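You operate a simulated robot arm through the tools that you are given. There is no shell and no other tool.

You are at the controls of a simulated robot arm. One attempt, no reset.

## Task
Take out the silver watch, put the gold one in the green-dotted slot and lock the case.
Fine: the silver watch stays on top of the chest. Set down upright: silver watch on a cushion.

The check looks at the end state, three seconds after you hand in, the way a careful person would. Anything else that was tipped, shoved, dropped, spilled or broken makes it a failure.

## Robot
A 7-joint arm with a two-finger parallel gripper, fixed in place. Base frame: the origin is at the foot of the arm, x ahead of it, y to its left, z up; the work surface is at about z = 86. Readings come in cm, degrees, newtons and seconds.
With the tool pointing down near the work surface it reaches from about 24 to 68 cm from the base axis. Its first joint turns from -66.0 to 66.0 degrees. Payload 2.4 kg.
The tool frame sits at the grasp point between the pads (the TCP): z along the fingers, y along the line on which they close. The tips reach 3 cm beyond it. The gripper opens to 9.4 cm. The fingers are 2.8 cm wide and 1 cm thick; the gripper's body (5 by 9.6 cm) begins 5.5 cm behind the TCP.
Orientation is that of the tool frame in the base frame, as a unit quaternion [x, y, z, w]. With the fingers straight down and closing along the base's y, the tool's x points along the base's -x, its y along +y and its z along -z.

## Interface
- The arm moves only by the tool apply_moves. Its argument "motion" is a list of rows, each an object (a shift or turn left out is 0, a gripper value left out holds the last) with "claw": the finger opening in mm, from 0 to 94; "slide": the shift along the tool's x, y, z in units of 150 mm (1.0 is 150 mm), a list of three; "rotation": the turn, a rotation vector about the tool's x, y, z in units of 180 degrees (1.0 is 180 degrees), a list of three. In form: [{"claw": claw, "slide": [dx, dy, dz], "rotation": [wx, wy, wz]}, ...]. A call has 1 to 20 rows; each row is the pose to reach, as a shift and turn from the pose commanded when the call began, along the tool's axes at that moment. A call with a number of a shift or a turn outside -1 to 1 is refused whole. Each row takes 0.2 s and may step no farther than 5 cm and 8.6 degrees from the row before; otherwise, or with a gripper value out of range, the whole call is refused. A pose out of reach is approached as far as the arm can. The call stops where the force on the tool passes 40 N (or 10 N more than at its start, if that is more) or the arm is blocked; 0.2 s more then pass. The fingers move at their own pace (about 15.3 cm/s each) and stop on an object; they squeeze with about 24 N. The grip force told is the motor's: it shows also when the fingers shut on nothing. Time passes only in rows, and 0.2 s behind the last, so rows that repeat a pose let the fingers close. It gives the time, the measured TCP pose, the force on the tool (base axes), the opening and the grip force at its end, in the units of the frame above (readings bear some noise), with the torque about the TCP (base axes, N m) and any sound that the robot's microphone picked up.
- Cameras (640 x 400 px; columns grow to the right, rows downward): "scene" is fixed at [3.49, 47.22, 145.95]; the picture's right is [-0.81, -0.59, 0.00], its down [-0.26, 0.35, -0.90] and it looks along [0.53, -0.73, -0.43] (base axes); focal length 335 px, centre (320, 200). "wrist" rides on the gripper at [7.6, 1.4, -10.2] in the tool frame; the picture's right is [-0.18, 0.98, 0.00], its down [-0.75, -0.14, -0.64] and it looks along [-0.63, -0.12, 0.77] (tool axes); focal length 243 px, centre (320, 200). There is no depth. A picture from a camera that has moved, and an enlarged one, comes with that camera's place and axes in the base frame and with its lens. The place of the scene camera against the robot may be out by one fixed shift of up to 1.2 cm in any direction.
- capture(camera): a new picture of that camera. No time passes.
- inspect(camera, box): a new picture of the part [left, top, right, bottom] of that camera's present view, enlarged. No time passes.
- job_done(): hands the job in; it is judged then, once.

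Places have to be worked out from the pictures, the camera data and where the tool is seen. Open the gripper and draw the arm clear of the work before you hand the job in, unless the task says otherwise.

The tools are called after ">>>" as a command line: name --argument value ..., lists and objects as JSON in quotes. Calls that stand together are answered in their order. apply_moves: Moves the arm, as the interface text tells. Its arguments: {"type":"object","properties":{"motion":{"type":"array"}},"required":["motion"]} The other tools are called the same way: capture (camera) takes a picture; inspect (camera, box) takes an enlarged picture of a part of a camera's view; job_done () hands the job in.

At the start:

```text
time_s: 0.0
tcp_pos: [35.72, -7.37, 116.99]
orientation: [-0.001, 1.0, 0.0, 0.0]
wrist_force: [-0.5, 0.5, -0.5]
moment: [-0.02, -0.05, 0.02]
opening: 9.41
grasp_force: 0.1
```

scene: 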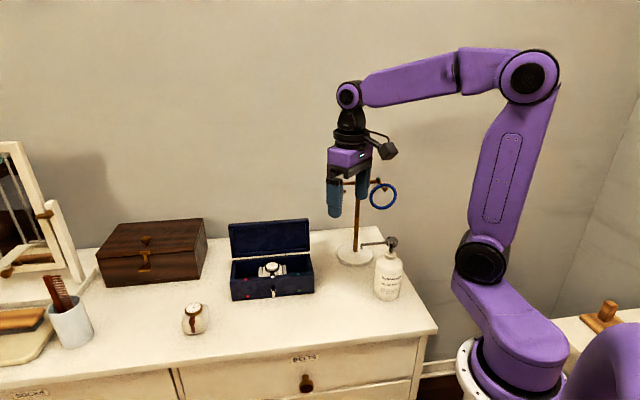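
wrist: 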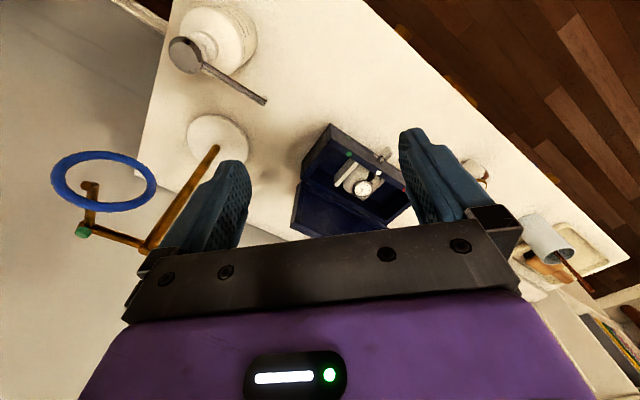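

I start by enlarging the case and the gold watch in both cameras to understand the layout.

>>> inspect --camera "scene" --box '[210, 205, 330, 310]'

>>> inspect --camera "scene" --box '[160, 280, 240, 350]'

>>> inspect --camera "wrist" --box '[280, 110, 430, 240]'

>>> inspect --camera "wrist" --box '[430, 130, 640, 300]'

>>> inspect --camera "scene" --box '[0, 130, 220, 400]'

```text
3.81 times, centred on (270, 258) of scene
camera zoom: at [3.49, 47.22, 145.95], right [-0.81, -0.59, 0.0], down [-0.26, 0.35, -0.9], along [0.53, -0.73, -0.43], focal length 1275 px, centre (510, -19)
```

zoom: 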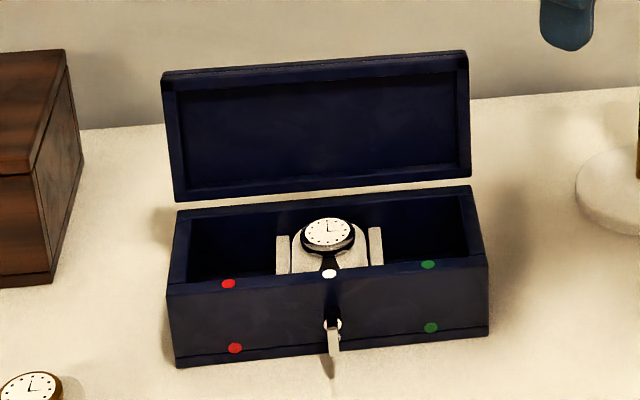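

```text
5.71 times, centred on (200, 315) of scene
camera zoom: at [3.49, 47.22, 145.95], right [-0.81, -0.59, 0.0], down [-0.26, 0.35, -0.9], along [0.53, -0.73, -0.43], focal length 1912 px, centre (1006, -457)
```

zoom: 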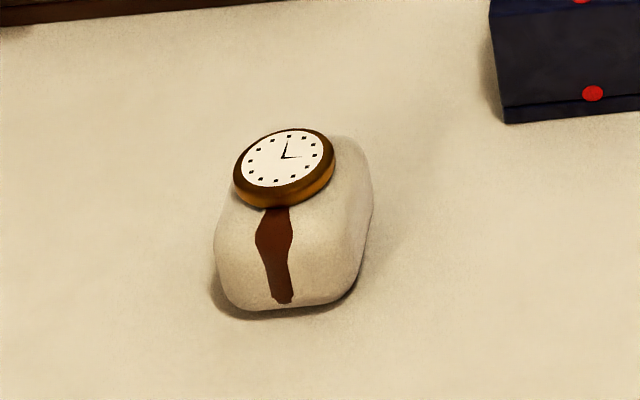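

```text
3.08 times, centred on (355, 175) of wrist
camera zoom: at [28.09, -5.92, 127.05], right [0.18, 0.98, 0.0], down [0.75, -0.14, 0.64], along [0.63, -0.12, -0.77], focal length 746 px, centre (212, 277)
```

zoom: 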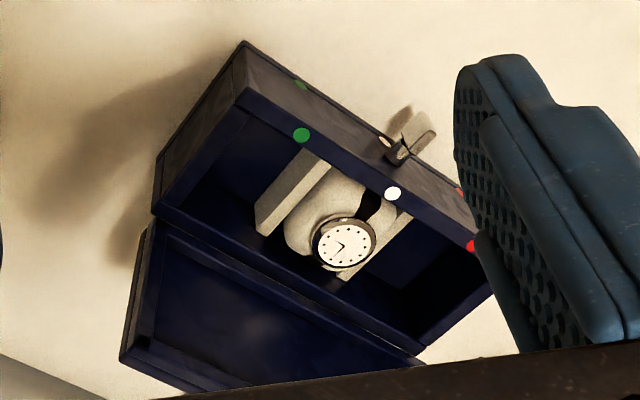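

```text
2.35 times, centred on (535, 215) of wrist
camera zoom: at [28.09, -5.92, 127.05], right [0.18, 0.98, 0.0], down [0.75, -0.14, 0.64], along [0.63, -0.12, -0.77], focal length 571 px, centre (-186, 165)
```

zoom: 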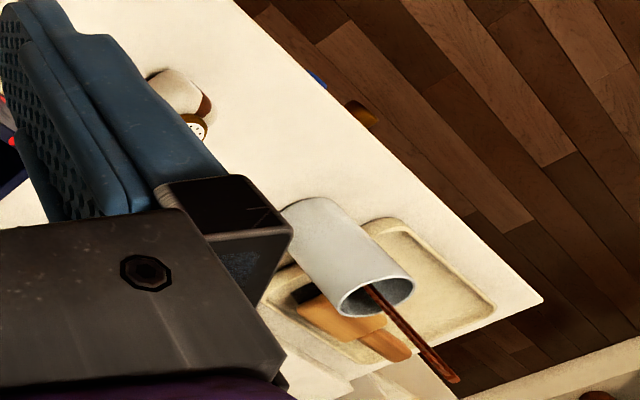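

```text
1.48 times, centred on (110, 265) of scene
camera zoom: at [3.49, 47.22, 145.95], right [-0.81, -0.59, 0.0], down [-0.26, 0.35, -0.9], along [0.53, -0.73, -0.43], focal length 496 px, centre (631, 104)
```

zoom: 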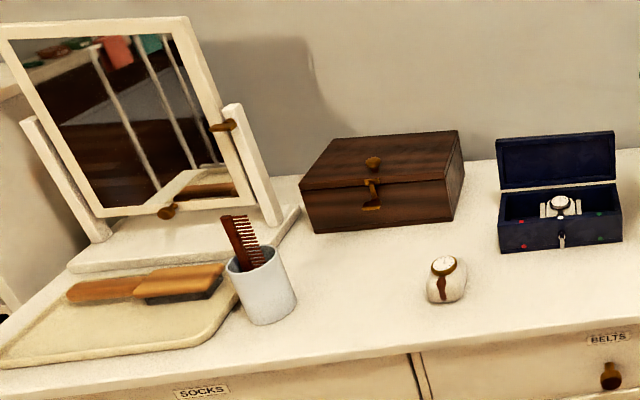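

The case sits at about 45°: its front edge runs from about (45,-8) to (60,7), and its rim is at z≈93. The silver watch is in the middle slot, the green slot centre is near (51,-8), and the gold watch is near (59,18). I'll turn the tool 45° and hover in front of the case for a closer look.

>>> apply_moves --motion '[{"slide": [-0.086, 0.112, 0.058], "rotation": [0, 0, 0.03125]}, {"slide": [-0.172, 0.223, 0.117], "rotation": [0, 0, 0.0625]}, {"slide": [-0.258, 0.335, 0.175], "rotation": [0, 0, 0.09375]}, {"slide": [-0.344, 0.447, 0.233], "rotation": [0, 0, 0.125]}, {"slide": [-0.43, 0.558, 0.292], "rotation": [0, 0, 0.15625]}, {"slide": [-0.515, 0.67, 0.35], "rotation": [0, 0, 0.1875]}, {"slide": [-0.601, 0.781, 0.409], "rotation": [0, 0, 0.21875]}, {"slide": [-0.687, 0.893, 0.467], "rotation": [0, 0, 0.25]}, {"slide": [-0.687, 0.893, 0.467], "rotation": [0, 0, 0.25]}]'

```text
time_s: 2.0
tcp_pos: [46.2, 5.78, 109.77]
orientation: [0.383, 0.924, 0.001, 0.0]
wrist_force: [0.3, 0.6, -0.2]
moment: [0.0, 0.0, 0.02]
opening: 9.4
grasp_force: 0.1
```

The tool is turned and hovering in front of the case, so I take pictures from here.

>>> capture --camera "wrist"

>>> capture --camera "scene"

```text
taken
camera wrist: at [41.81, 12.43, 119.94], right [0.83, 0.56, 0.0], down [0.43, -0.63, 0.64], along [0.36, -0.53, -0.77], focal length 243 px, centre (320, 200)
```

wrist: 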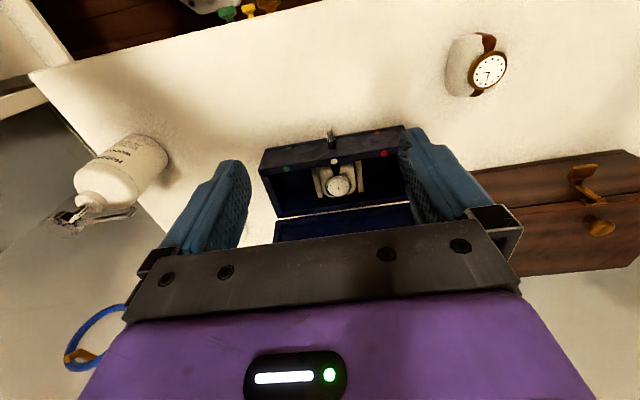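

```text
taken
```

scene: 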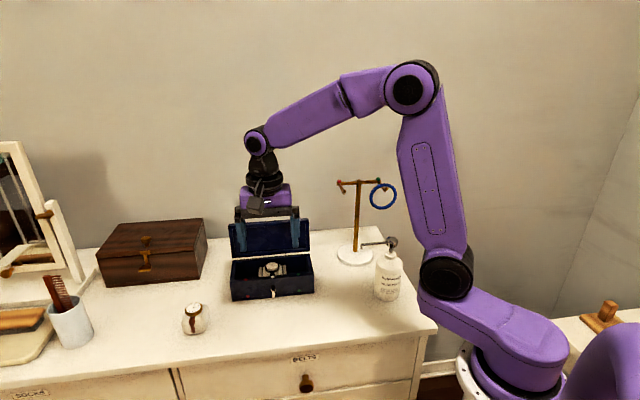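

The wrist now sees the case front and both watches. I enlarge them for measurement.

>>> inspect --camera "wrist" --box '[250, 110, 430, 225]'

>>> inspect --camera "wrist" --box '[430, 20, 526, 110]'

>>> inspect --camera "wrist" --box '[300, 120, 372, 165]'

>>> inspect --camera "scene" --box '[245, 255, 301, 305]'

```text
3.48 times, centred on (340, 168) of wrist
camera zoom: at [41.81, 12.43, 119.94], right [0.83, 0.56, 0.0], down [0.43, -0.63, 0.64], along [0.36, -0.53, -0.77], focal length 844 px, centre (250, 313)
```

zoom: 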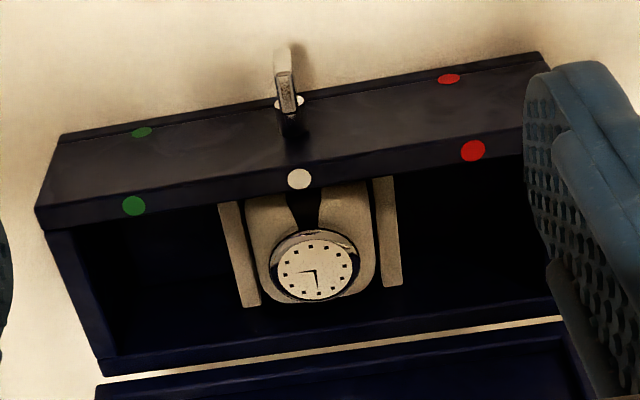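

```text
4.44 times, centred on (478, 65) of wrist
camera zoom: at [41.81, 12.43, 119.94], right [0.83, 0.56, 0.0], down [0.43, -0.63, 0.64], along [0.36, -0.53, -0.77], focal length 1078 px, centre (-382, 800)
```

zoom: 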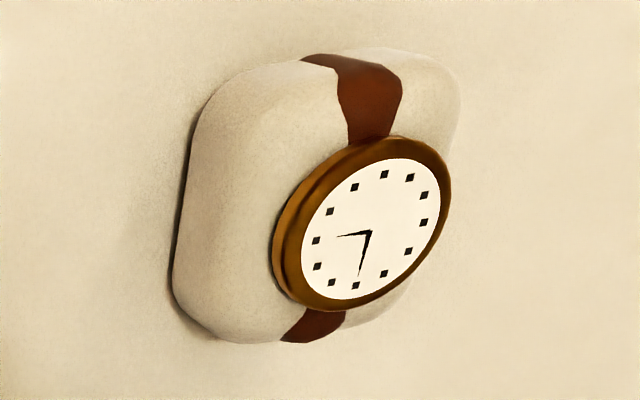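

```text
8.89 times, centred on (336, 142) of wrist
camera zoom: at [41.81, 12.43, 119.94], right [0.83, 0.56, 0.0], down [0.43, -0.63, 0.64], along [0.36, -0.53, -0.77], focal length 2157 px, centre (178, 711)
```

zoom: 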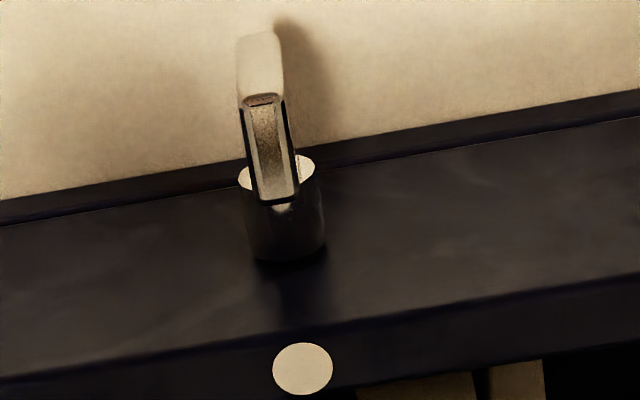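

```text
8.00 times, centred on (273, 280) of scene
camera zoom: at [3.49, 47.22, 145.95], right [-0.81, -0.59, 0.0], down [-0.26, 0.35, -0.9], along [0.53, -0.73, -0.43], focal length 2677 px, centre (696, -440)
```

zoom: 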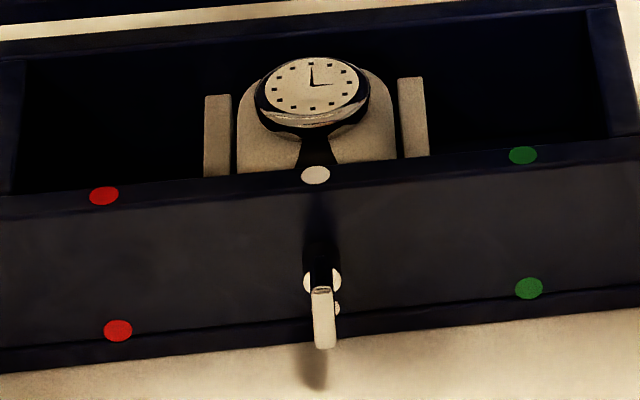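

From this view the watch faces sit about level with the case rim (z≈92.5). The cushions are about 5.3 cm wide, so fingers won't fit beside them in the slots. I'll move near the gold watch to see its shape up close.

>>> apply_moves --motion '[{"slide": [0.04, 0.2, 0.1]}, {"slide": [0.08, 0.45, 0.25]}, {"slide": [0.12, 0.7, 0.42]}, {"slide": [0.16, 0.95, 0.6]}, {"slide": [0.2, 1.0, 0.75]}, {"slide": [0.222, 1.0, 0.85]}, {"slide": [0.222, 1.0, 0.85]}]'

```text
time_s: 3.6
tcp_pos: [54.3, 18.76, 97.17]
orientation: [0.383, 0.924, 0.0, -0.001]
wrist_force: [0.1, -0.5, 0.3]
moment: [0.03, 0.0, 0.03]
opening: 9.41
grasp_force: 0.1
```

The arm is now near the gold watch, so I look.

>>> capture --camera "wrist"

>>> inspect --camera "wrist" --box '[260, 100, 420, 200]'

>>> inspect --camera "scene" --box '[160, 260, 240, 350]'

```text
taken
camera wrist: at [49.86, 25.4, 107.2], right [0.83, 0.56, 0.0], down [0.43, -0.63, 0.64], along [0.36, -0.53, -0.77], focal length 243 px, centre (320, 200)
```

wrist: 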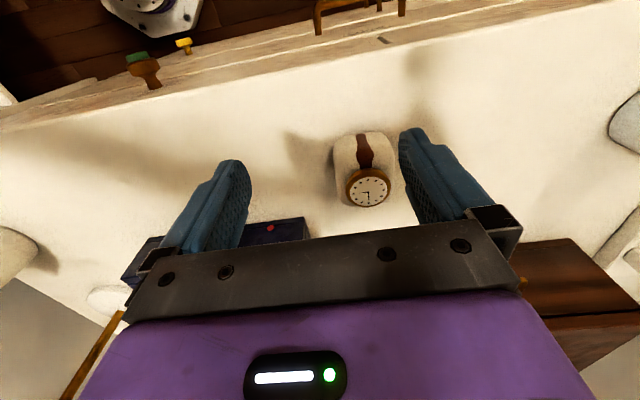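

```text
4.00 times, centred on (340, 150) of wrist
camera zoom: at [49.86, 25.4, 107.2], right [0.83, 0.56, 0.0], down [0.43, -0.63, 0.64], along [0.36, -0.53, -0.77], focal length 970 px, centre (240, 400)
```

zoom: 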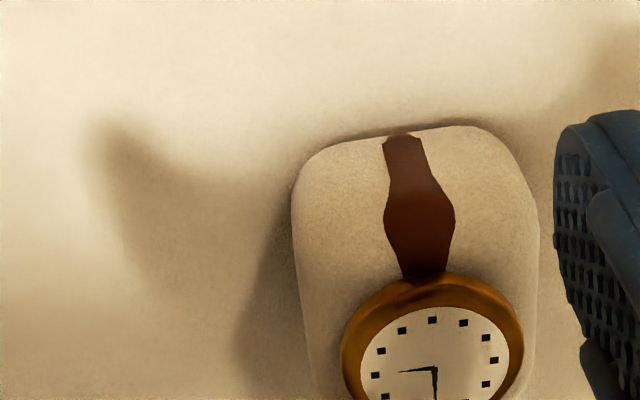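

```text
4.44 times, centred on (200, 305) of scene
camera zoom: at [3.49, 47.22, 145.95], right [-0.81, -0.59, 0.0], down [-0.26, 0.35, -0.9], along [0.53, -0.73, -0.43], focal length 1487 px, centre (853, -267)
```

zoom: 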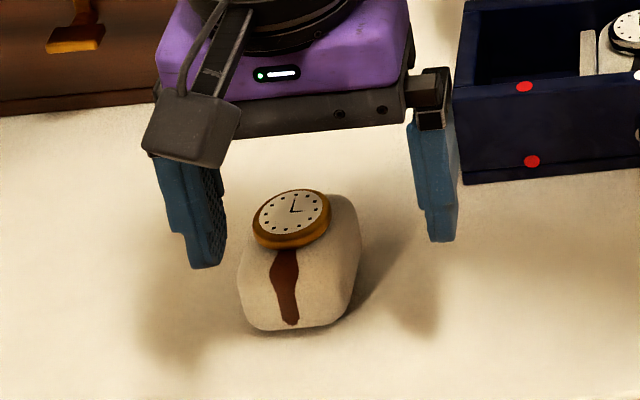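

The gold cushion is about 5.3 x 5.6 cm, lined up with the case, and its watch body is about 3.5 cm across. It is centred near (60,17.5) with the dial top near z≈92. I'll raise and hover over the silver watch to measure it the same way.

>>> apply_moves --motion '[{"slide": [0, 0, -0.3]}, {"slide": [-0.2, -0.2, -0.4]}, {"slide": [-0.4, -0.4, -0.4]}, {"slide": [-0.6, -0.6, -0.4]}, {"slide": [-0.8, -0.8, -0.4]}, {"slide": [-1.0, -0.98, -0.4]}, {"slide": [-1.0, -0.98, -0.4]}]'

>>> capture --camera "wrist"

>>> inspect --camera "wrist" --box '[240, 70, 400, 200]'

>>> inspect --camera "scene" --box '[210, 180, 330, 310]'

```text
time_s: 5.2
tcp_pos: [54.4, -2.12, 103.26]
orientation: [0.382, 0.924, 0.0, 0.0]
wrist_force: [0.2, 0.4, 1.1]
moment: [-0.05, -0.01, 0.03]
opening: 9.38
grasp_force: 0.2
```

```text
taken
camera wrist: at [50.0, 4.39, 113.32], right [0.83, 0.56, 0.0], down [0.43, -0.63, 0.64], along [0.36, -0.53, -0.77], focal length 243 px, centre (320, 200)
```

wrist: 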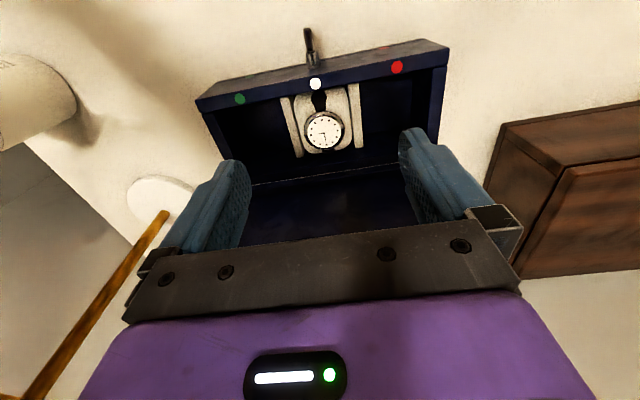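

```text
3.08 times, centred on (320, 135) of wrist
camera zoom: at [50.0, 4.39, 113.32], right [0.83, 0.56, 0.0], down [0.43, -0.63, 0.64], along [0.36, -0.53, -0.77], focal length 746 px, centre (320, 400)
```

zoom: 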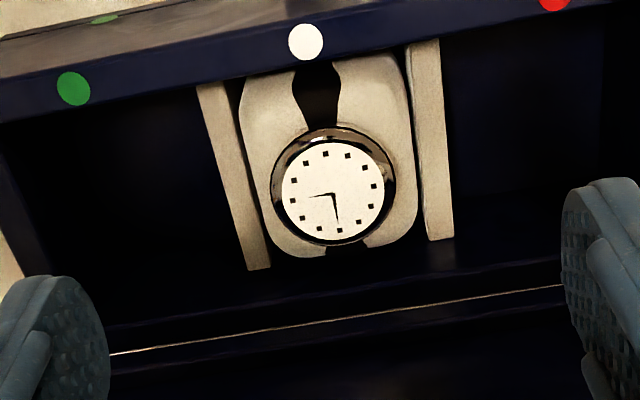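

```text
3.08 times, centred on (270, 245) of scene
camera zoom: at [3.5, 47.22, 145.95], right [-0.81, -0.59, 0.0], down [-0.26, 0.35, -0.9], along [0.53, -0.73, -0.43], focal length 1030 px, centre (474, 62)
```

zoom: 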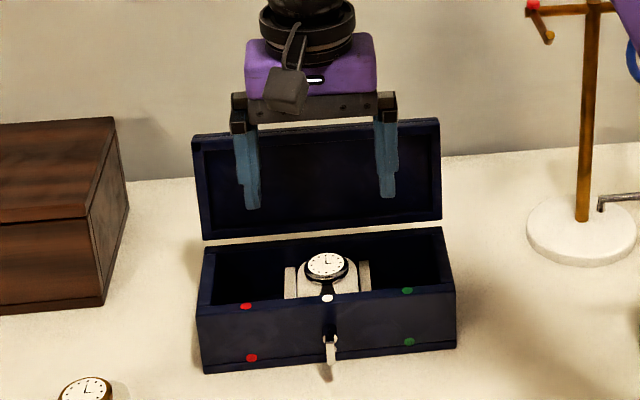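

The silver dial centre measures about (55.3,-2.9) with its face near z≈93.2. The slot dividers reach only z≈90, so a grip along the case's long direction clears them. I centre over it, narrow the fingers to 6 cm and lower partway.

>>> apply_moves --motion '[{"claw": 60, "slide": [-0.04, 0.003, 0.1]}, {"slide": [-0.083, 0.005, 0.22]}, {"slide": [-0.083, 0.005, 0.35]}, {"slide": [-0.083, 0.005, 0.38]}, {"slide": [-0.083, 0.005, 0.38]}]'

>>> inspect --camera "wrist" --box '[220, 80, 420, 220]'

>>> inspect --camera "scene" --box '[225, 215, 321, 305]'

```text
time_s: 6.4
tcp_pos: [55.46, -3.08, 97.53]
orientation: [0.383, 0.924, 0.0, 0.0]
wrist_force: [0.5, 0.2, -0.2]
moment: [-0.03, -0.03, -0.03]
opening: 5.99
grasp_force: 0.0
```

```text
2.86 times, centred on (320, 150) of wrist
camera zoom: at [51.02, 3.57, 107.65], right [0.83, 0.56, 0.0], down [0.43, -0.63, 0.64], along [0.36, -0.53, -0.77], focal length 693 px, centre (320, 343)
```

zoom: 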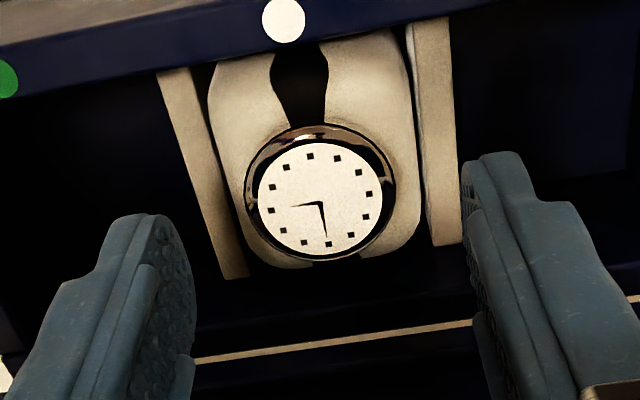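

```text
4.44 times, centred on (273, 260) of scene
camera zoom: at [3.49, 47.22, 145.95], right [-0.81, -0.59, 0.0], down [-0.26, 0.35, -0.9], along [0.53, -0.73, -0.43], focal length 1487 px, centre (529, -67)
```

zoom: 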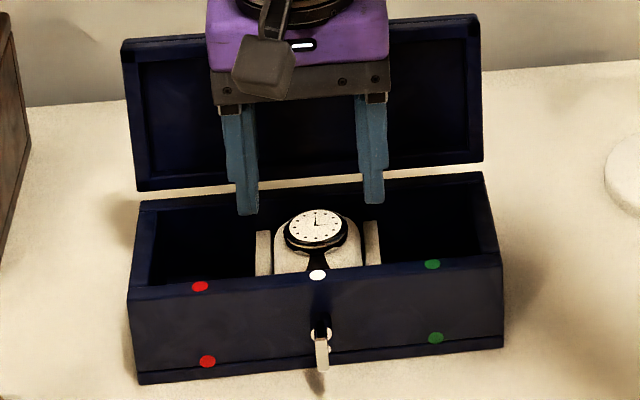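

The dial is centred between the fingers to within about 2 mm. I lower in small steps to bring the tips beside the watch body, checking the force.

>>> apply_moves --motion '[{"slide": [0.013, 0.003, 0.06]}, {"slide": [0.013, 0.003, 0.12]}, {"slide": [0.013, 0.003, 0.16]}, {"slide": [0.013, 0.003, 0.16]}]'

>>> inspect --camera "wrist" --box '[220, 100, 420, 230]'

>>> inspect --camera "scene" --box '[240, 240, 304, 290]'

```text
time_s: 7.4
tcp_pos: [55.35, -2.89, 95.14]
orientation: [0.383, 0.924, 0.0, 0.0]
wrist_force: [-0.3, 1.4, -0.3]
moment: [-0.04, -0.03, -0.01]
opening: 6.0
grasp_force: 0.1
```

```text
3.08 times, centred on (320, 165) of wrist
camera zoom: at [50.99, 3.66, 105.19], right [0.83, 0.56, 0.0], down [0.43, -0.63, 0.64], along [0.36, -0.53, -0.77], focal length 746 px, centre (320, 308)
```

zoom: 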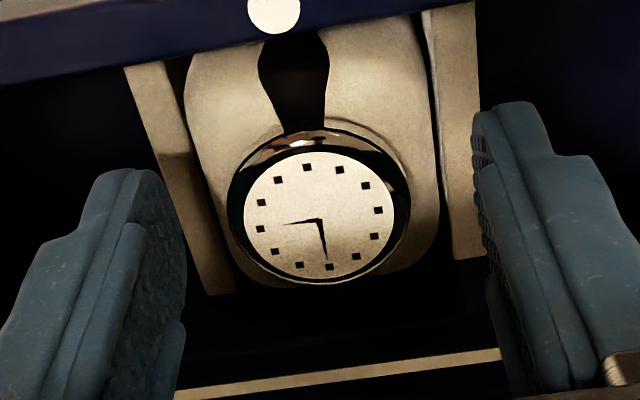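

```text
8.00 times, centred on (272, 265) of scene
camera zoom: at [3.49, 47.22, 145.95], right [-0.81, -0.59, 0.0], down [-0.26, 0.35, -0.9], along [0.53, -0.73, -0.43], focal length 2677 px, centre (704, -320)
```

zoom: 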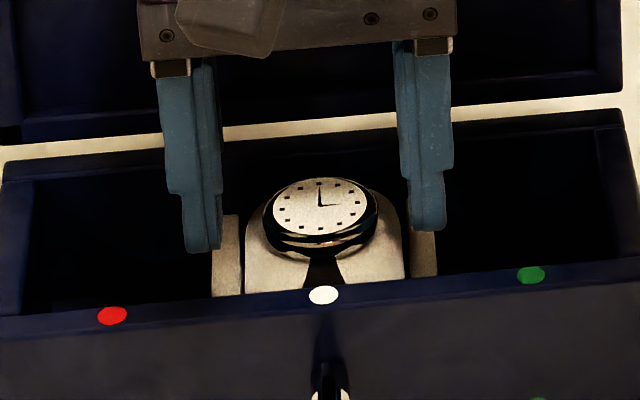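

The finger tips (z≈92.1) are now just below the dial face (≈92.8), and the watch body reaches down to about 91.8. I lower another 4 mm and close on the watch body.

>>> apply_moves --motion '[{"slide": [0.0, 0.007, 0.015]}, {"slide": [0.0, 0.007, 0.03]}, {"slide": [0.0, 0.007, 0.03]}]'

```text
time_s: 8.2
tcp_pos: [55.44, -2.71, 94.67]
orientation: [0.383, 0.924, -0.001, 0.0]
wrist_force: [0.1, -0.4, 0.1]
moment: [0.02, 0.0, -0.03]
opening: 6.02
grasp_force: 0.0
```

No contact force, so I close the fingers on the watch body and hold while they settle.

>>> apply_moves --motion '[{"claw": 42}, {"claw": 38}, {"claw": 30}, {"claw": 20}, {"claw": 20}, {"claw": 20}]'

>>> inspect --camera "wrist" --box '[220, 100, 420, 230]'

>>> inspect --camera "scene" --box '[240, 240, 304, 290]'

```text
time_s: 9.6
tcp_pos: [55.39, -2.73, 94.57]
orientation: [0.383, 0.924, 0.0, 0.0]
wrist_force: [-3.8, -4.0, 1.1]
moment: [-0.09, 0.15, -0.05]
opening: 3.69
grasp_force: 24.2
```

```text
3.08 times, centred on (320, 165) of wrist
camera zoom: at [51.04, 3.74, 104.75], right [0.83, 0.56, 0.0], down [0.43, -0.63, 0.64], along [0.36, -0.53, -0.77], focal length 746 px, centre (320, 308)
```

zoom: 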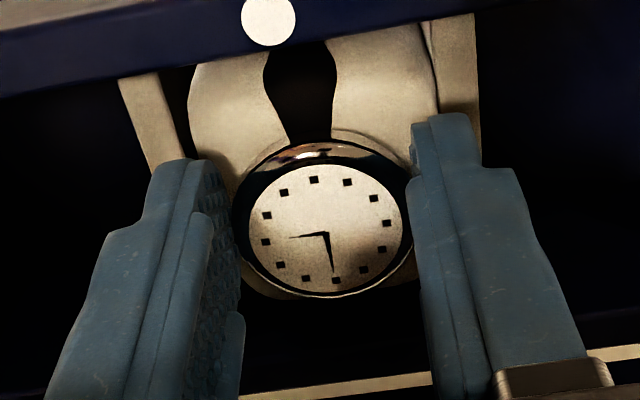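

```text
8.00 times, centred on (272, 265) of scene
camera zoom: at [3.48, 47.21, 145.96], right [-0.81, -0.59, 0.0], down [-0.26, 0.35, -0.9], along [0.53, -0.73, -0.43], focal length 2677 px, centre (704, -320)
```

zoom: 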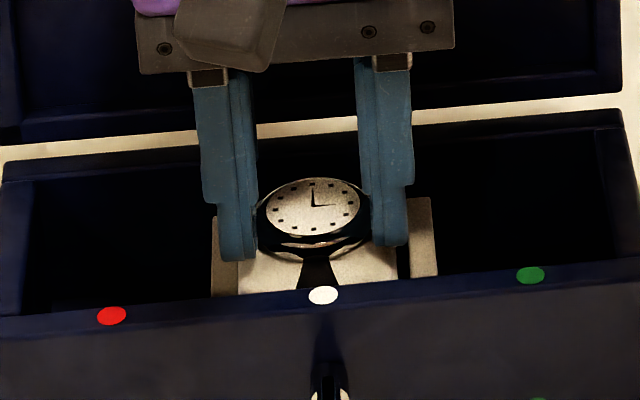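

The fingers hold the watch body at 3.69 cm with 24 N, and a small sideways load shows I'm about 2 mm off centre. I shift 2 mm back, then lift slowly.

>>> apply_moves --motion '[{"slide": [0, -0.008, 0]}, {"slide": [0, -0.013, 0]}, {"slide": [0, -0.013, -0.03]}, {"slide": [0, -0.013, -0.07]}, {"slide": [0, -0.013, -0.07]}]'

>>> inspect --camera "scene" --box '[240, 240, 304, 290]'

```text
time_s: 10.8
tcp_pos: [55.27, -2.88, 95.74]
orientation: [0.383, 0.924, 0.0, 0.0]
wrist_force: [1.0, -0.5, -1.2]
moment: [0.01, 0.0, 0.04]
opening: 3.65
grasp_force: 23.9
```

```text
8.00 times, centred on (272, 265) of scene
camera zoom: at [3.5, 47.22, 145.95], right [-0.81, -0.59, 0.0], down [-0.26, 0.35, -0.9], along [0.53, -0.73, -0.43], focal length 2677 px, centre (704, -320)
```

zoom: 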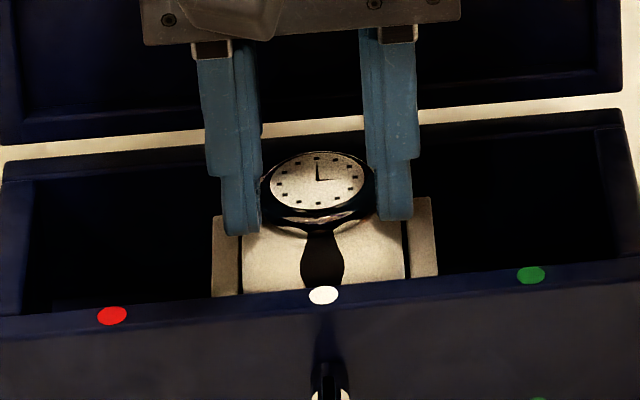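

The watch and its cushion rise together, carrying about 1.2 N. I lift straight up until the cushion clears the rim.

>>> apply_moves --motion '[{"slide": [0, 0, -0.08]}, {"slide": [0, 0, -0.18]}, {"slide": [0, 0, -0.3]}, {"slide": [0, 0, -0.45]}, {"slide": [0, 0, -0.6]}, {"slide": [0, 0, -0.7]}, {"slide": [0, 0, -0.7]}]'

>>> capture --camera "scene"

>>> capture --camera "wrist"

>>> inspect --camera "scene" --box '[220, 200, 330, 310]'

```text
time_s: 12.4
tcp_pos: [55.34, -2.89, 106.21]
orientation: [0.383, 0.924, 0.0, 0.0]
wrist_force: [-0.9, 0.3, -0.7]
moment: [0.01, 0.0, -0.02]
opening: 3.67
grasp_force: 23.5
```

```text
taken
```

scene: 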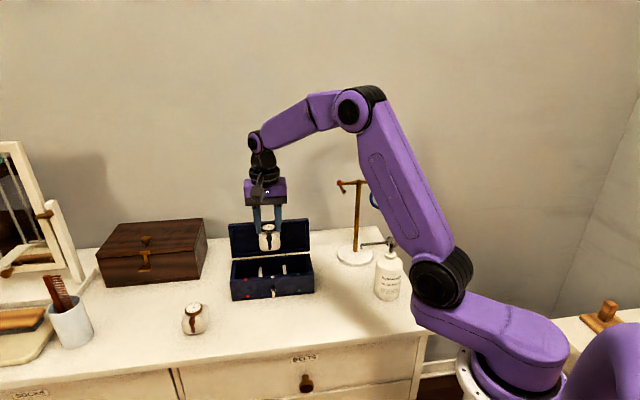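

```text
taken
camera wrist: at [50.94, 3.65, 116.33], right [0.83, 0.56, 0.0], down [0.43, -0.63, 0.64], along [0.36, -0.53, -0.77], focal length 243 px, centre (320, 200)
```

wrist: 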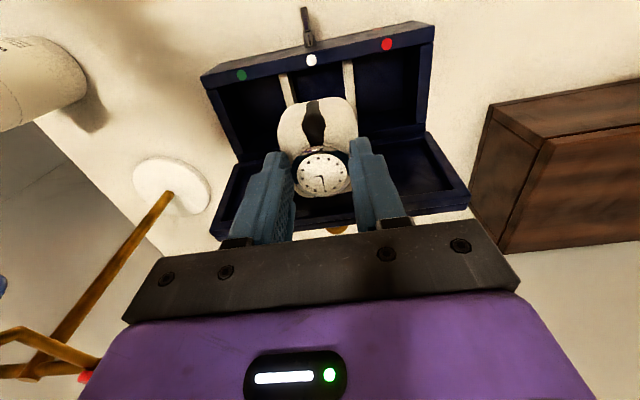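

```text
3.64 times, centred on (275, 255) of scene
camera zoom: at [3.5, 47.22, 145.95], right [-0.81, -0.59, 0.0], down [-0.26, 0.35, -0.9], along [0.53, -0.73, -0.43], focal length 1217 px, centre (484, 0)
```

zoom: 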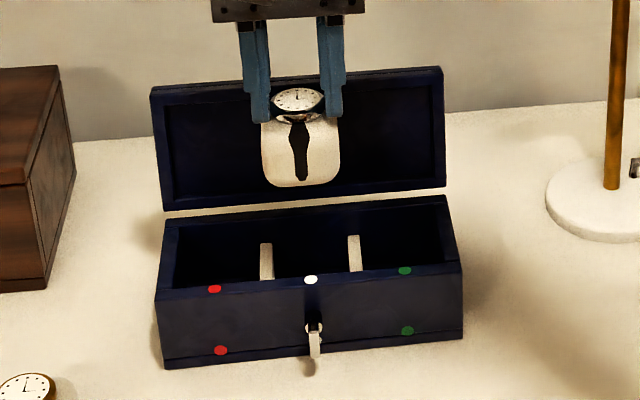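

The silver watch is out and hangs upright. I carry it over the case front to the free spot near (38,-2.5) on the dresser top.

>>> apply_moves --motion '[{"slide": [0.1, -0.09, 0]}, {"slide": [0.25, -0.24, 0]}, {"slide": [0.42, -0.4, 0]}, {"slide": [0.59, -0.56, 0]}, {"slide": [0.75, -0.72, 0]}, {"slide": [0.845, -0.806, 0]}, {"slide": [0.845, -0.806, 0.15]}, {"slide": [0.845, -0.806, 0.4]}, {"slide": [0.845, -0.806, 0.6]}, {"slide": [0.845, -0.806, 0.68]}, {"slide": [0.845, -0.806, 0.68]}]'

>>> capture --camera "scene"

>>> inspect --camera "scene" --box '[280, 250, 380, 350]'

```text
time_s: 14.8
tcp_pos: [37.75, -2.5, 96.01]
orientation: [0.383, 0.924, 0.0, -0.001]
wrist_force: [-0.4, 0.2, -1.2]
moment: [0.03, -0.03, 0.02]
opening: 3.68
grasp_force: 23.2
```

```text
taken
```

scene: 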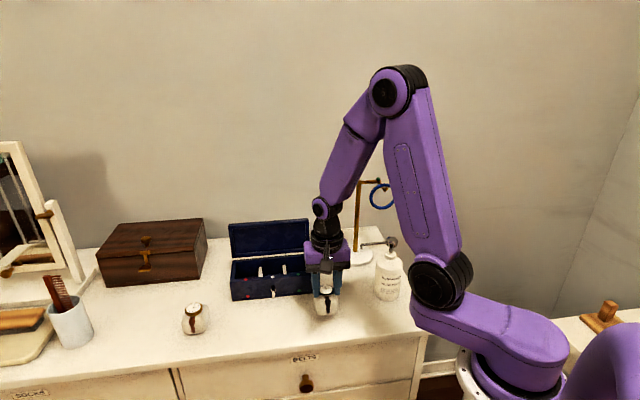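

```text
4.00 times, centred on (330, 300) of scene
camera zoom: at [3.5, 47.22, 145.95], right [-0.81, -0.59, 0.0], down [-0.26, 0.35, -0.9], along [0.53, -0.73, -0.43], focal length 1338 px, centre (280, -200)
```

zoom: 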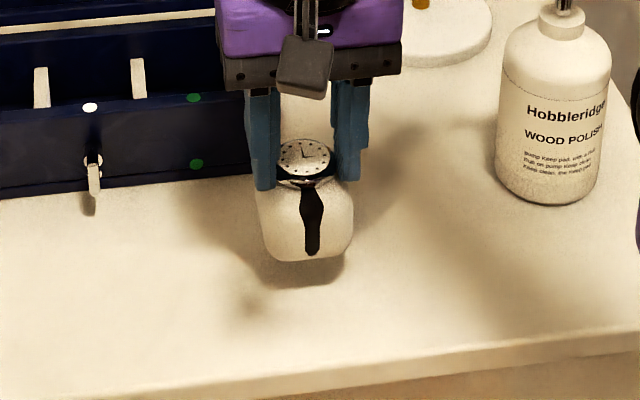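

The cushion hangs about 2 cm above the top. I lower most of the way, then feel for the contact.

>>> apply_moves --motion '[{"slide": [0, 0, 0.05]}, {"slide": [0, 0, 0.09]}, {"slide": [0, 0, 0.11]}, {"slide": [0, 0, 0.11]}]'

>>> inspect --camera "scene" --box '[290, 260, 360, 330]'

```text
time_s: 15.8
tcp_pos: [37.62, -2.49, 94.32]
orientation: [0.383, 0.924, 0.001, 0.001]
wrist_force: [-1.0, 0.2, -1.0]
moment: [-0.01, -0.04, 0.05]
opening: 3.66
grasp_force: 23.9
```

```text
5.71 times, centred on (325, 295) of scene
camera zoom: at [3.5, 47.22, 145.95], right [-0.81, -0.59, 0.0], down [-0.26, 0.35, -0.9], along [0.53, -0.73, -0.43], focal length 1912 px, centre (291, -343)
```

zoom: 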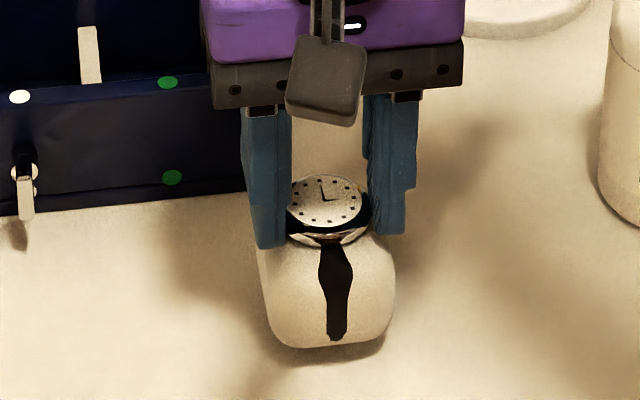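

Still hanging free with about 1 N. I lower by 1.5 mm steps and watch the force.

>>> apply_moves --motion '[{"slide": [0, 0, 0.01]}, {"slide": [0, 0, 0.02]}, {"slide": [0, 0, 0.02]}]'

```text
time_s: 16.6
tcp_pos: [37.85, -2.47, 94.04]
orientation: [0.383, 0.924, 0.0, 0.0]
wrist_force: [0.4, 0.4, -1.0]
moment: [0.02, 0.01, -0.01]
opening: 3.68
grasp_force: 24.0
```

>>> apply_moves --motion '[{"slide": [0, 0, 0.008]}, {"slide": [0, 0, 0.014]}, {"slide": [0, 0, 0.014]}]'

```text
time_s: 17.4
tcp_pos: [37.73, -2.58, 93.82]
orientation: [0.383, 0.924, 0.0, 0.0]
wrist_force: [1.0, -0.4, -1.8]
moment: [0.01, 0.0, 0.01]
opening: 3.68
grasp_force: 23.8
```

There is no upward push on the tool yet, so the cushion is still slightly off the top. I continue lowering in small steps.

>>> apply_moves --motion '[{"slide": [0, 0, 0.008]}, {"slide": [0, 0, 0.014]}, {"slide": [0, 0, 0.014]}]'

>>> inspect --camera "scene" --box '[300, 270, 350, 325]'

```text
time_s: 18.2
tcp_pos: [37.73, -2.54, 93.66]
orientation: [0.382, 0.924, 0.0, 0.001]
wrist_force: [-2.1, -0.2, 12.7]
moment: [0.01, 0.06, -0.03]
opening: 3.68
grasp_force: 23.8
```

```text
7.27 times, centred on (325, 298) of scene
camera zoom: at [3.47, 47.22, 145.95], right [-0.81, -0.59, 0.0], down [-0.26, 0.35, -0.9], along [0.53, -0.73, -0.43], focal length 2433 px, centre (284, -509)
```

zoom: 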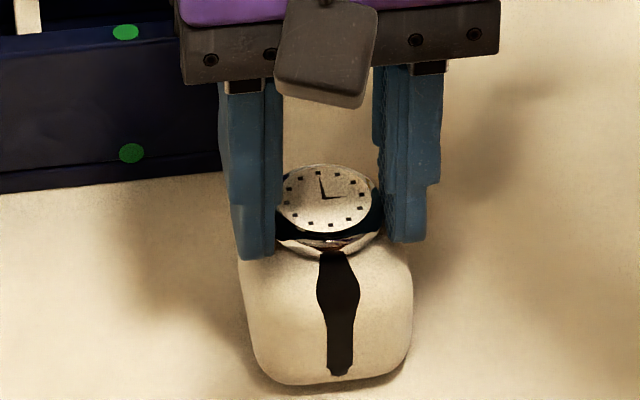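

Contact: the tool is pushed up with 12.7 N at TCP z=93.66. I back off 1 mm, open the fingers, then rise straight up.

>>> apply_moves --motion '[{"slide": [0, 0, -0.006]}, {"slide": [0, 0, -0.007]}, {"claw": 40, "slide": [0, 0, -0.007]}, {"claw": 50, "slide": [0, 0, -0.007]}, {"claw": 65, "slide": [0, 0, -0.007]}, {"claw": 65, "slide": [0, 0, -0.007]}, {"claw": 65, "slide": [0, 0, -0.1]}, {"slide": [0, 0, -0.25]}, {"slide": [0, 0, -0.5]}, {"slide": [0, 0, -0.75]}, {"slide": [0, 0, -0.75]}]'

>>> capture --camera "wrist"

>>> inspect --camera "scene" --box '[280, 250, 380, 350]'

```text
time_s: 20.6
tcp_pos: [38.07, -2.38, 104.7]
orientation: [0.383, 0.924, 0.0, 0.0]
wrist_force: [0.4, -0.4, 1.1]
moment: [-0.03, 0.0, 0.0]
opening: 6.51
grasp_force: 0.1
```

```text
taken
camera wrist: at [33.53, 4.04, 114.84], right [0.83, 0.56, 0.0], down [0.43, -0.63, 0.64], along [0.36, -0.53, -0.77], focal length 243 px, centre (320, 200)
```

wrist: 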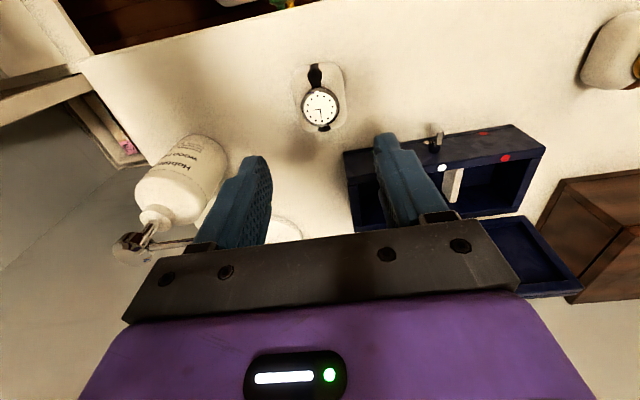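

```text
4.00 times, centred on (330, 300) of scene
camera zoom: at [3.49, 47.22, 145.95], right [-0.81, -0.59, 0.0], down [-0.26, 0.35, -0.9], along [0.53, -0.73, -0.43], focal length 1338 px, centre (280, -200)
```

zoom: 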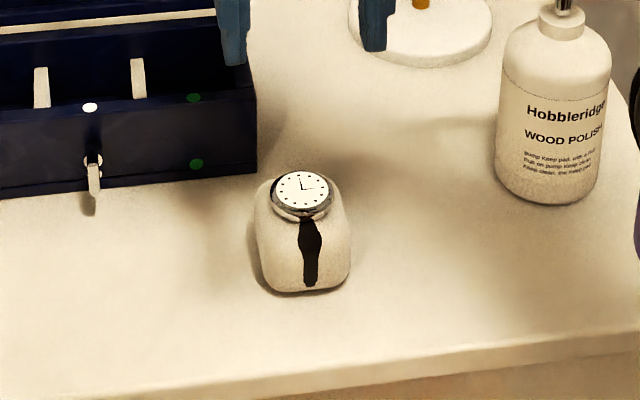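

The silver watch stands upright on its cushion at about (37.7,-2.5). Now I turn the gripper 90° so the fingers close front-to-back, since the green slot only has finger room that way, and move toward the gold watch.

>>> apply_moves --motion '[{"slide": [0, 0.05, -0.05], "rotation": [0, 0, -0.042]}, {"slide": [0, 0.12, -0.1], "rotation": [0, 0, -0.084]}, {"slide": [0, 0.2, -0.1], "rotation": [0, 0, -0.126]}, {"slide": [0, 0.28, -0.1], "rotation": [0, 0, -0.168]}, {"slide": [0, 0.36, -0.1], "rotation": [0, 0, -0.21]}, {"slide": [0, 0.45, -0.1], "rotation": [0, 0, -0.252]}, {"slide": [0, 0.54, -0.1], "rotation": [0, 0, -0.294]}, {"slide": [0, 0.63, -0.1], "rotation": [0, 0, -0.336]}, {"slide": [0, 0.72, -0.1], "rotation": [0, 0, -0.378]}, {"slide": [0, 0.81, -0.1], "rotation": [0, 0, -0.42]}, {"slide": [0, 0.9, -0.1], "rotation": [0, 0, -0.462]}, {"slide": [0, 1.0, -0.1], "rotation": [0, 0, -0.5]}, {"slide": [0, 1.0, -0.1], "rotation": [0, 0, -0.5]}]'

```text
time_s: 23.4
tcp_pos: [48.52, 8.32, 106.44]
orientation: [-0.383, 0.924, 0.0, 0.0]
wrist_force: [-0.5, 0.0, 0.3]
moment: [0.0, 0.01, -0.02]
opening: 6.46
grasp_force: 0.1
```

The gripper is turned. I go above the gold watch at a height that shows it between the fingers.

>>> apply_moves --motion '[{"slide": [-0.2, -0.01, 0]}, {"slide": [-0.45, -0.03, 0]}, {"slide": [-0.7, -0.05, 0.1]}, {"slide": [-0.9, -0.06, 0.25]}, {"slide": [-0.966, -0.06, 0.36]}, {"slide": [-0.966, -0.06, 0.36]}]'

>>> capture --camera "wrist"

>>> inspect --camera "wrist" --box '[220, 70, 420, 200]'

>>> inspect --camera "scene" --box '[160, 250, 240, 350]'

```text
time_s: 24.8
tcp_pos: [59.3, 17.67, 100.92]
orientation: [-0.383, 0.924, 0.0, 0.0]
wrist_force: [0.0, 0.4, -0.7]
moment: [0.0, -0.02, -0.03]
opening: 6.48
grasp_force: 0.1
```

```text
taken
camera wrist: at [52.86, 13.56, 111.09], right [-0.56, 0.83, 0.0], down [0.63, 0.43, 0.64], along [0.53, 0.36, -0.77], focal length 243 px, centre (320, 200)
```

wrist: 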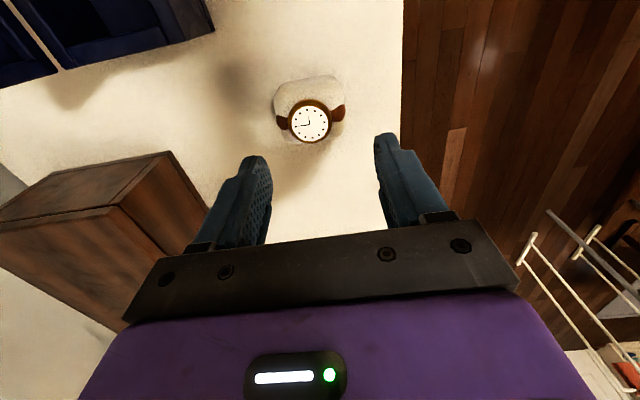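

```text
3.08 times, centred on (320, 135) of wrist
camera zoom: at [52.86, 13.56, 111.09], right [-0.56, 0.83, 0.0], down [0.63, 0.43, 0.64], along [0.53, 0.36, -0.77], focal length 746 px, centre (320, 400)
```

zoom: 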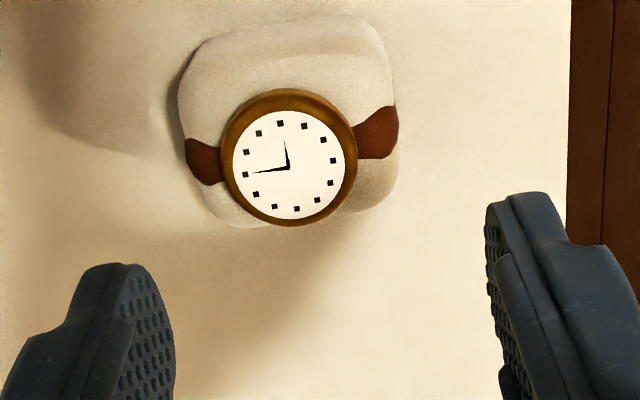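

```text
4.00 times, centred on (200, 300) of scene
camera zoom: at [3.49, 47.22, 145.95], right [-0.81, -0.59, 0.0], down [-0.26, 0.35, -0.9], along [0.53, -0.73, -0.43], focal length 1338 px, centre (800, -200)
```

zoom: 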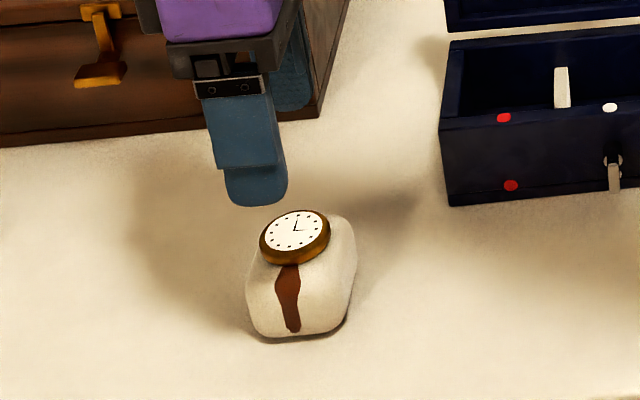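

Cross-checking all the wrist views puts the gold dial at z≈91, about 1.0 cm toward the back and 0.2 cm to the left of my tool axis. I correct that and lower to tip height z≈94 to re-measure.

>>> apply_moves --motion '[{"slide": [-0.012, -0.065, 0.0]}, {"slide": [-0.012, -0.065, 0.14]}, {"slide": [-0.012, -0.065, 0.26]}, {"slide": [-0.012, -0.065, 0.26]}]'

>>> inspect --camera "wrist" --box '[220, 80, 420, 210]'

>>> inspect --camera "scene" --box '[170, 270, 230, 345]'

```text
time_s: 25.8
tcp_pos: [60.11, 17.18, 97.07]
orientation: [-0.382, 0.924, 0.0, 0.0]
wrist_force: [1.1, -0.6, -0.4]
moment: [0.0, -0.01, 0.02]
opening: 6.51
grasp_force: 0.0
```

```text
3.08 times, centred on (320, 145) of wrist
camera zoom: at [53.64, 12.97, 107.11], right [-0.56, 0.83, 0.0], down [0.63, 0.43, 0.64], along [0.53, 0.36, -0.77], focal length 746 px, centre (320, 369)
```

zoom: 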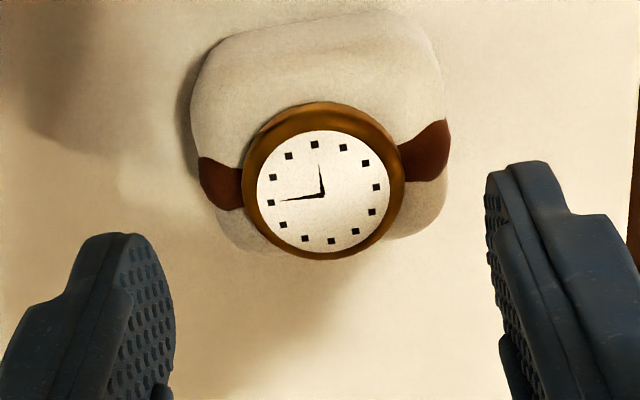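

```text
5.33 times, centred on (200, 308) of scene
camera zoom: at [3.49, 47.22, 145.95], right [-0.81, -0.59, 0.0], down [-0.26, 0.35, -0.9], along [0.53, -0.73, -0.43], focal length 1784 px, centre (960, -373)
```

zoom: 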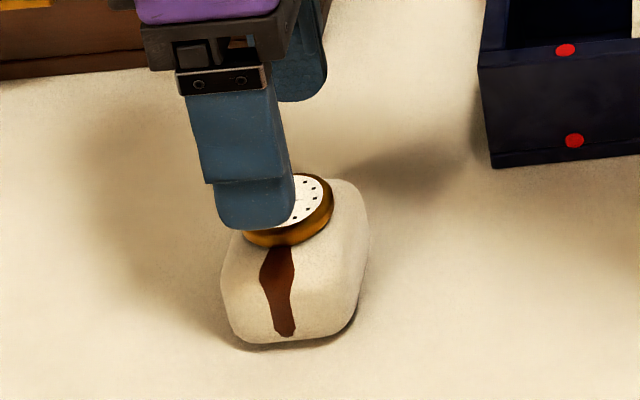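

The watch is now centred between the fingers, within about 1 mm. I lower so the tips reach beside the watch body (TCP≈94.0), as worked for the silver one.

>>> apply_moves --motion '[{"slide": [-0.006, 0, 0.08]}, {"slide": [-0.006, 0, 0.15]}, {"slide": [-0.006, 0, 0.195]}, {"slide": [-0.006, 0, 0.195]}]'

>>> inspect --camera "wrist" --box '[220, 90, 420, 220]'

>>> inspect --camera "scene" --box '[170, 270, 230, 345]'

```text
time_s: 26.8
tcp_pos: [60.09, 17.36, 94.04]
orientation: [-0.383, 0.924, 0.001, 0.0]
wrist_force: [-0.2, -0.4, 0.1]
moment: [-0.01, -0.05, -0.01]
opening: 6.51
grasp_force: 0.1
```

```text
3.08 times, centred on (320, 155) of wrist
camera zoom: at [53.7, 13.08, 104.2], right [-0.56, 0.83, 0.0], down [0.63, 0.43, 0.64], along [0.53, 0.36, -0.77], focal length 746 px, centre (320, 338)
```

zoom: 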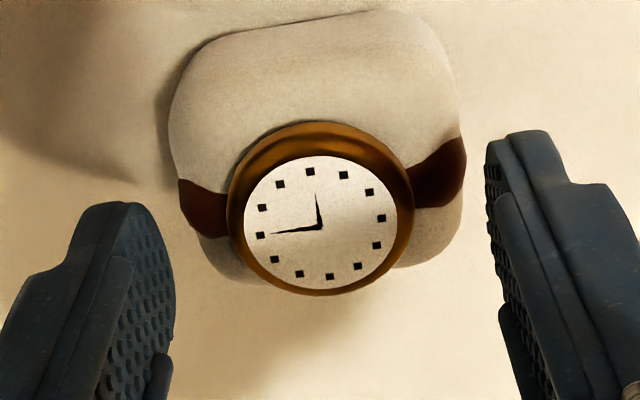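

```text
5.33 times, centred on (200, 308) of scene
camera zoom: at [3.49, 47.22, 145.95], right [-0.81, -0.59, 0.0], down [-0.26, 0.35, -0.9], along [0.53, -0.73, -0.43], focal length 1784 px, centre (960, -373)
```

zoom: 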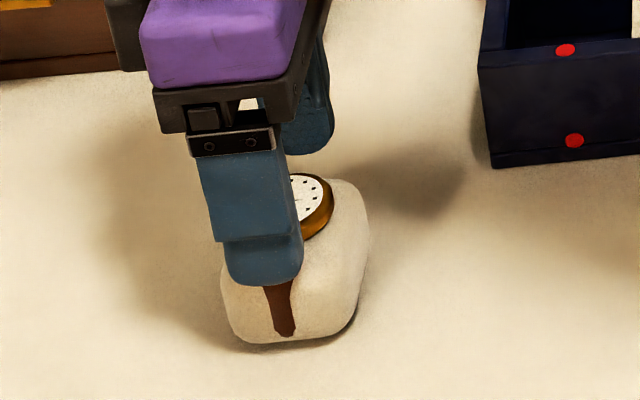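

The fingers straddle the gold watch evenly with no contact force. I close partway to 45 mm and check for clearance over the cushion shoulders.

>>> apply_moves --motion '[{"claw": 56}, {"claw": 50}, {"claw": 45}, {"claw": 45}]'

>>> inspect --camera "wrist" --box '[220, 90, 420, 220]'

>>> inspect --camera "scene" --box '[170, 270, 230, 345]'

```text
time_s: 27.8
tcp_pos: [60.18, 17.26, 93.92]
orientation: [-0.383, 0.924, 0.001, 0.0]
wrist_force: [-0.4, 0.3, -0.3]
moment: [0.01, -0.02, 0.01]
opening: 4.49
grasp_force: 0.0
```

```text
3.08 times, centred on (320, 155) of wrist
camera zoom: at [53.7, 13.08, 104.22], right [-0.56, 0.83, 0.0], down [0.63, 0.43, 0.64], along [0.53, 0.36, -0.77], focal length 746 px, centre (320, 338)
```

zoom: 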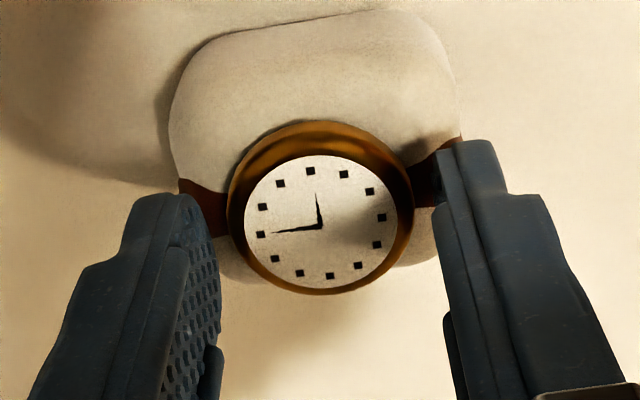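

```text
5.33 times, centred on (200, 308) of scene
camera zoom: at [3.49, 47.22, 145.95], right [-0.81, -0.59, 0.0], down [-0.26, 0.35, -0.9], along [0.53, -0.73, -0.43], focal length 1784 px, centre (960, -373)
```

zoom: 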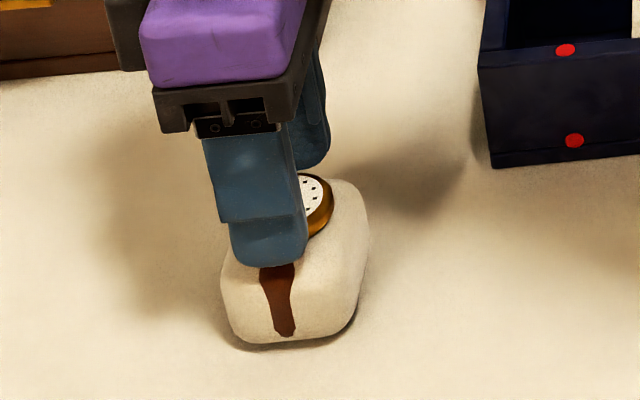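

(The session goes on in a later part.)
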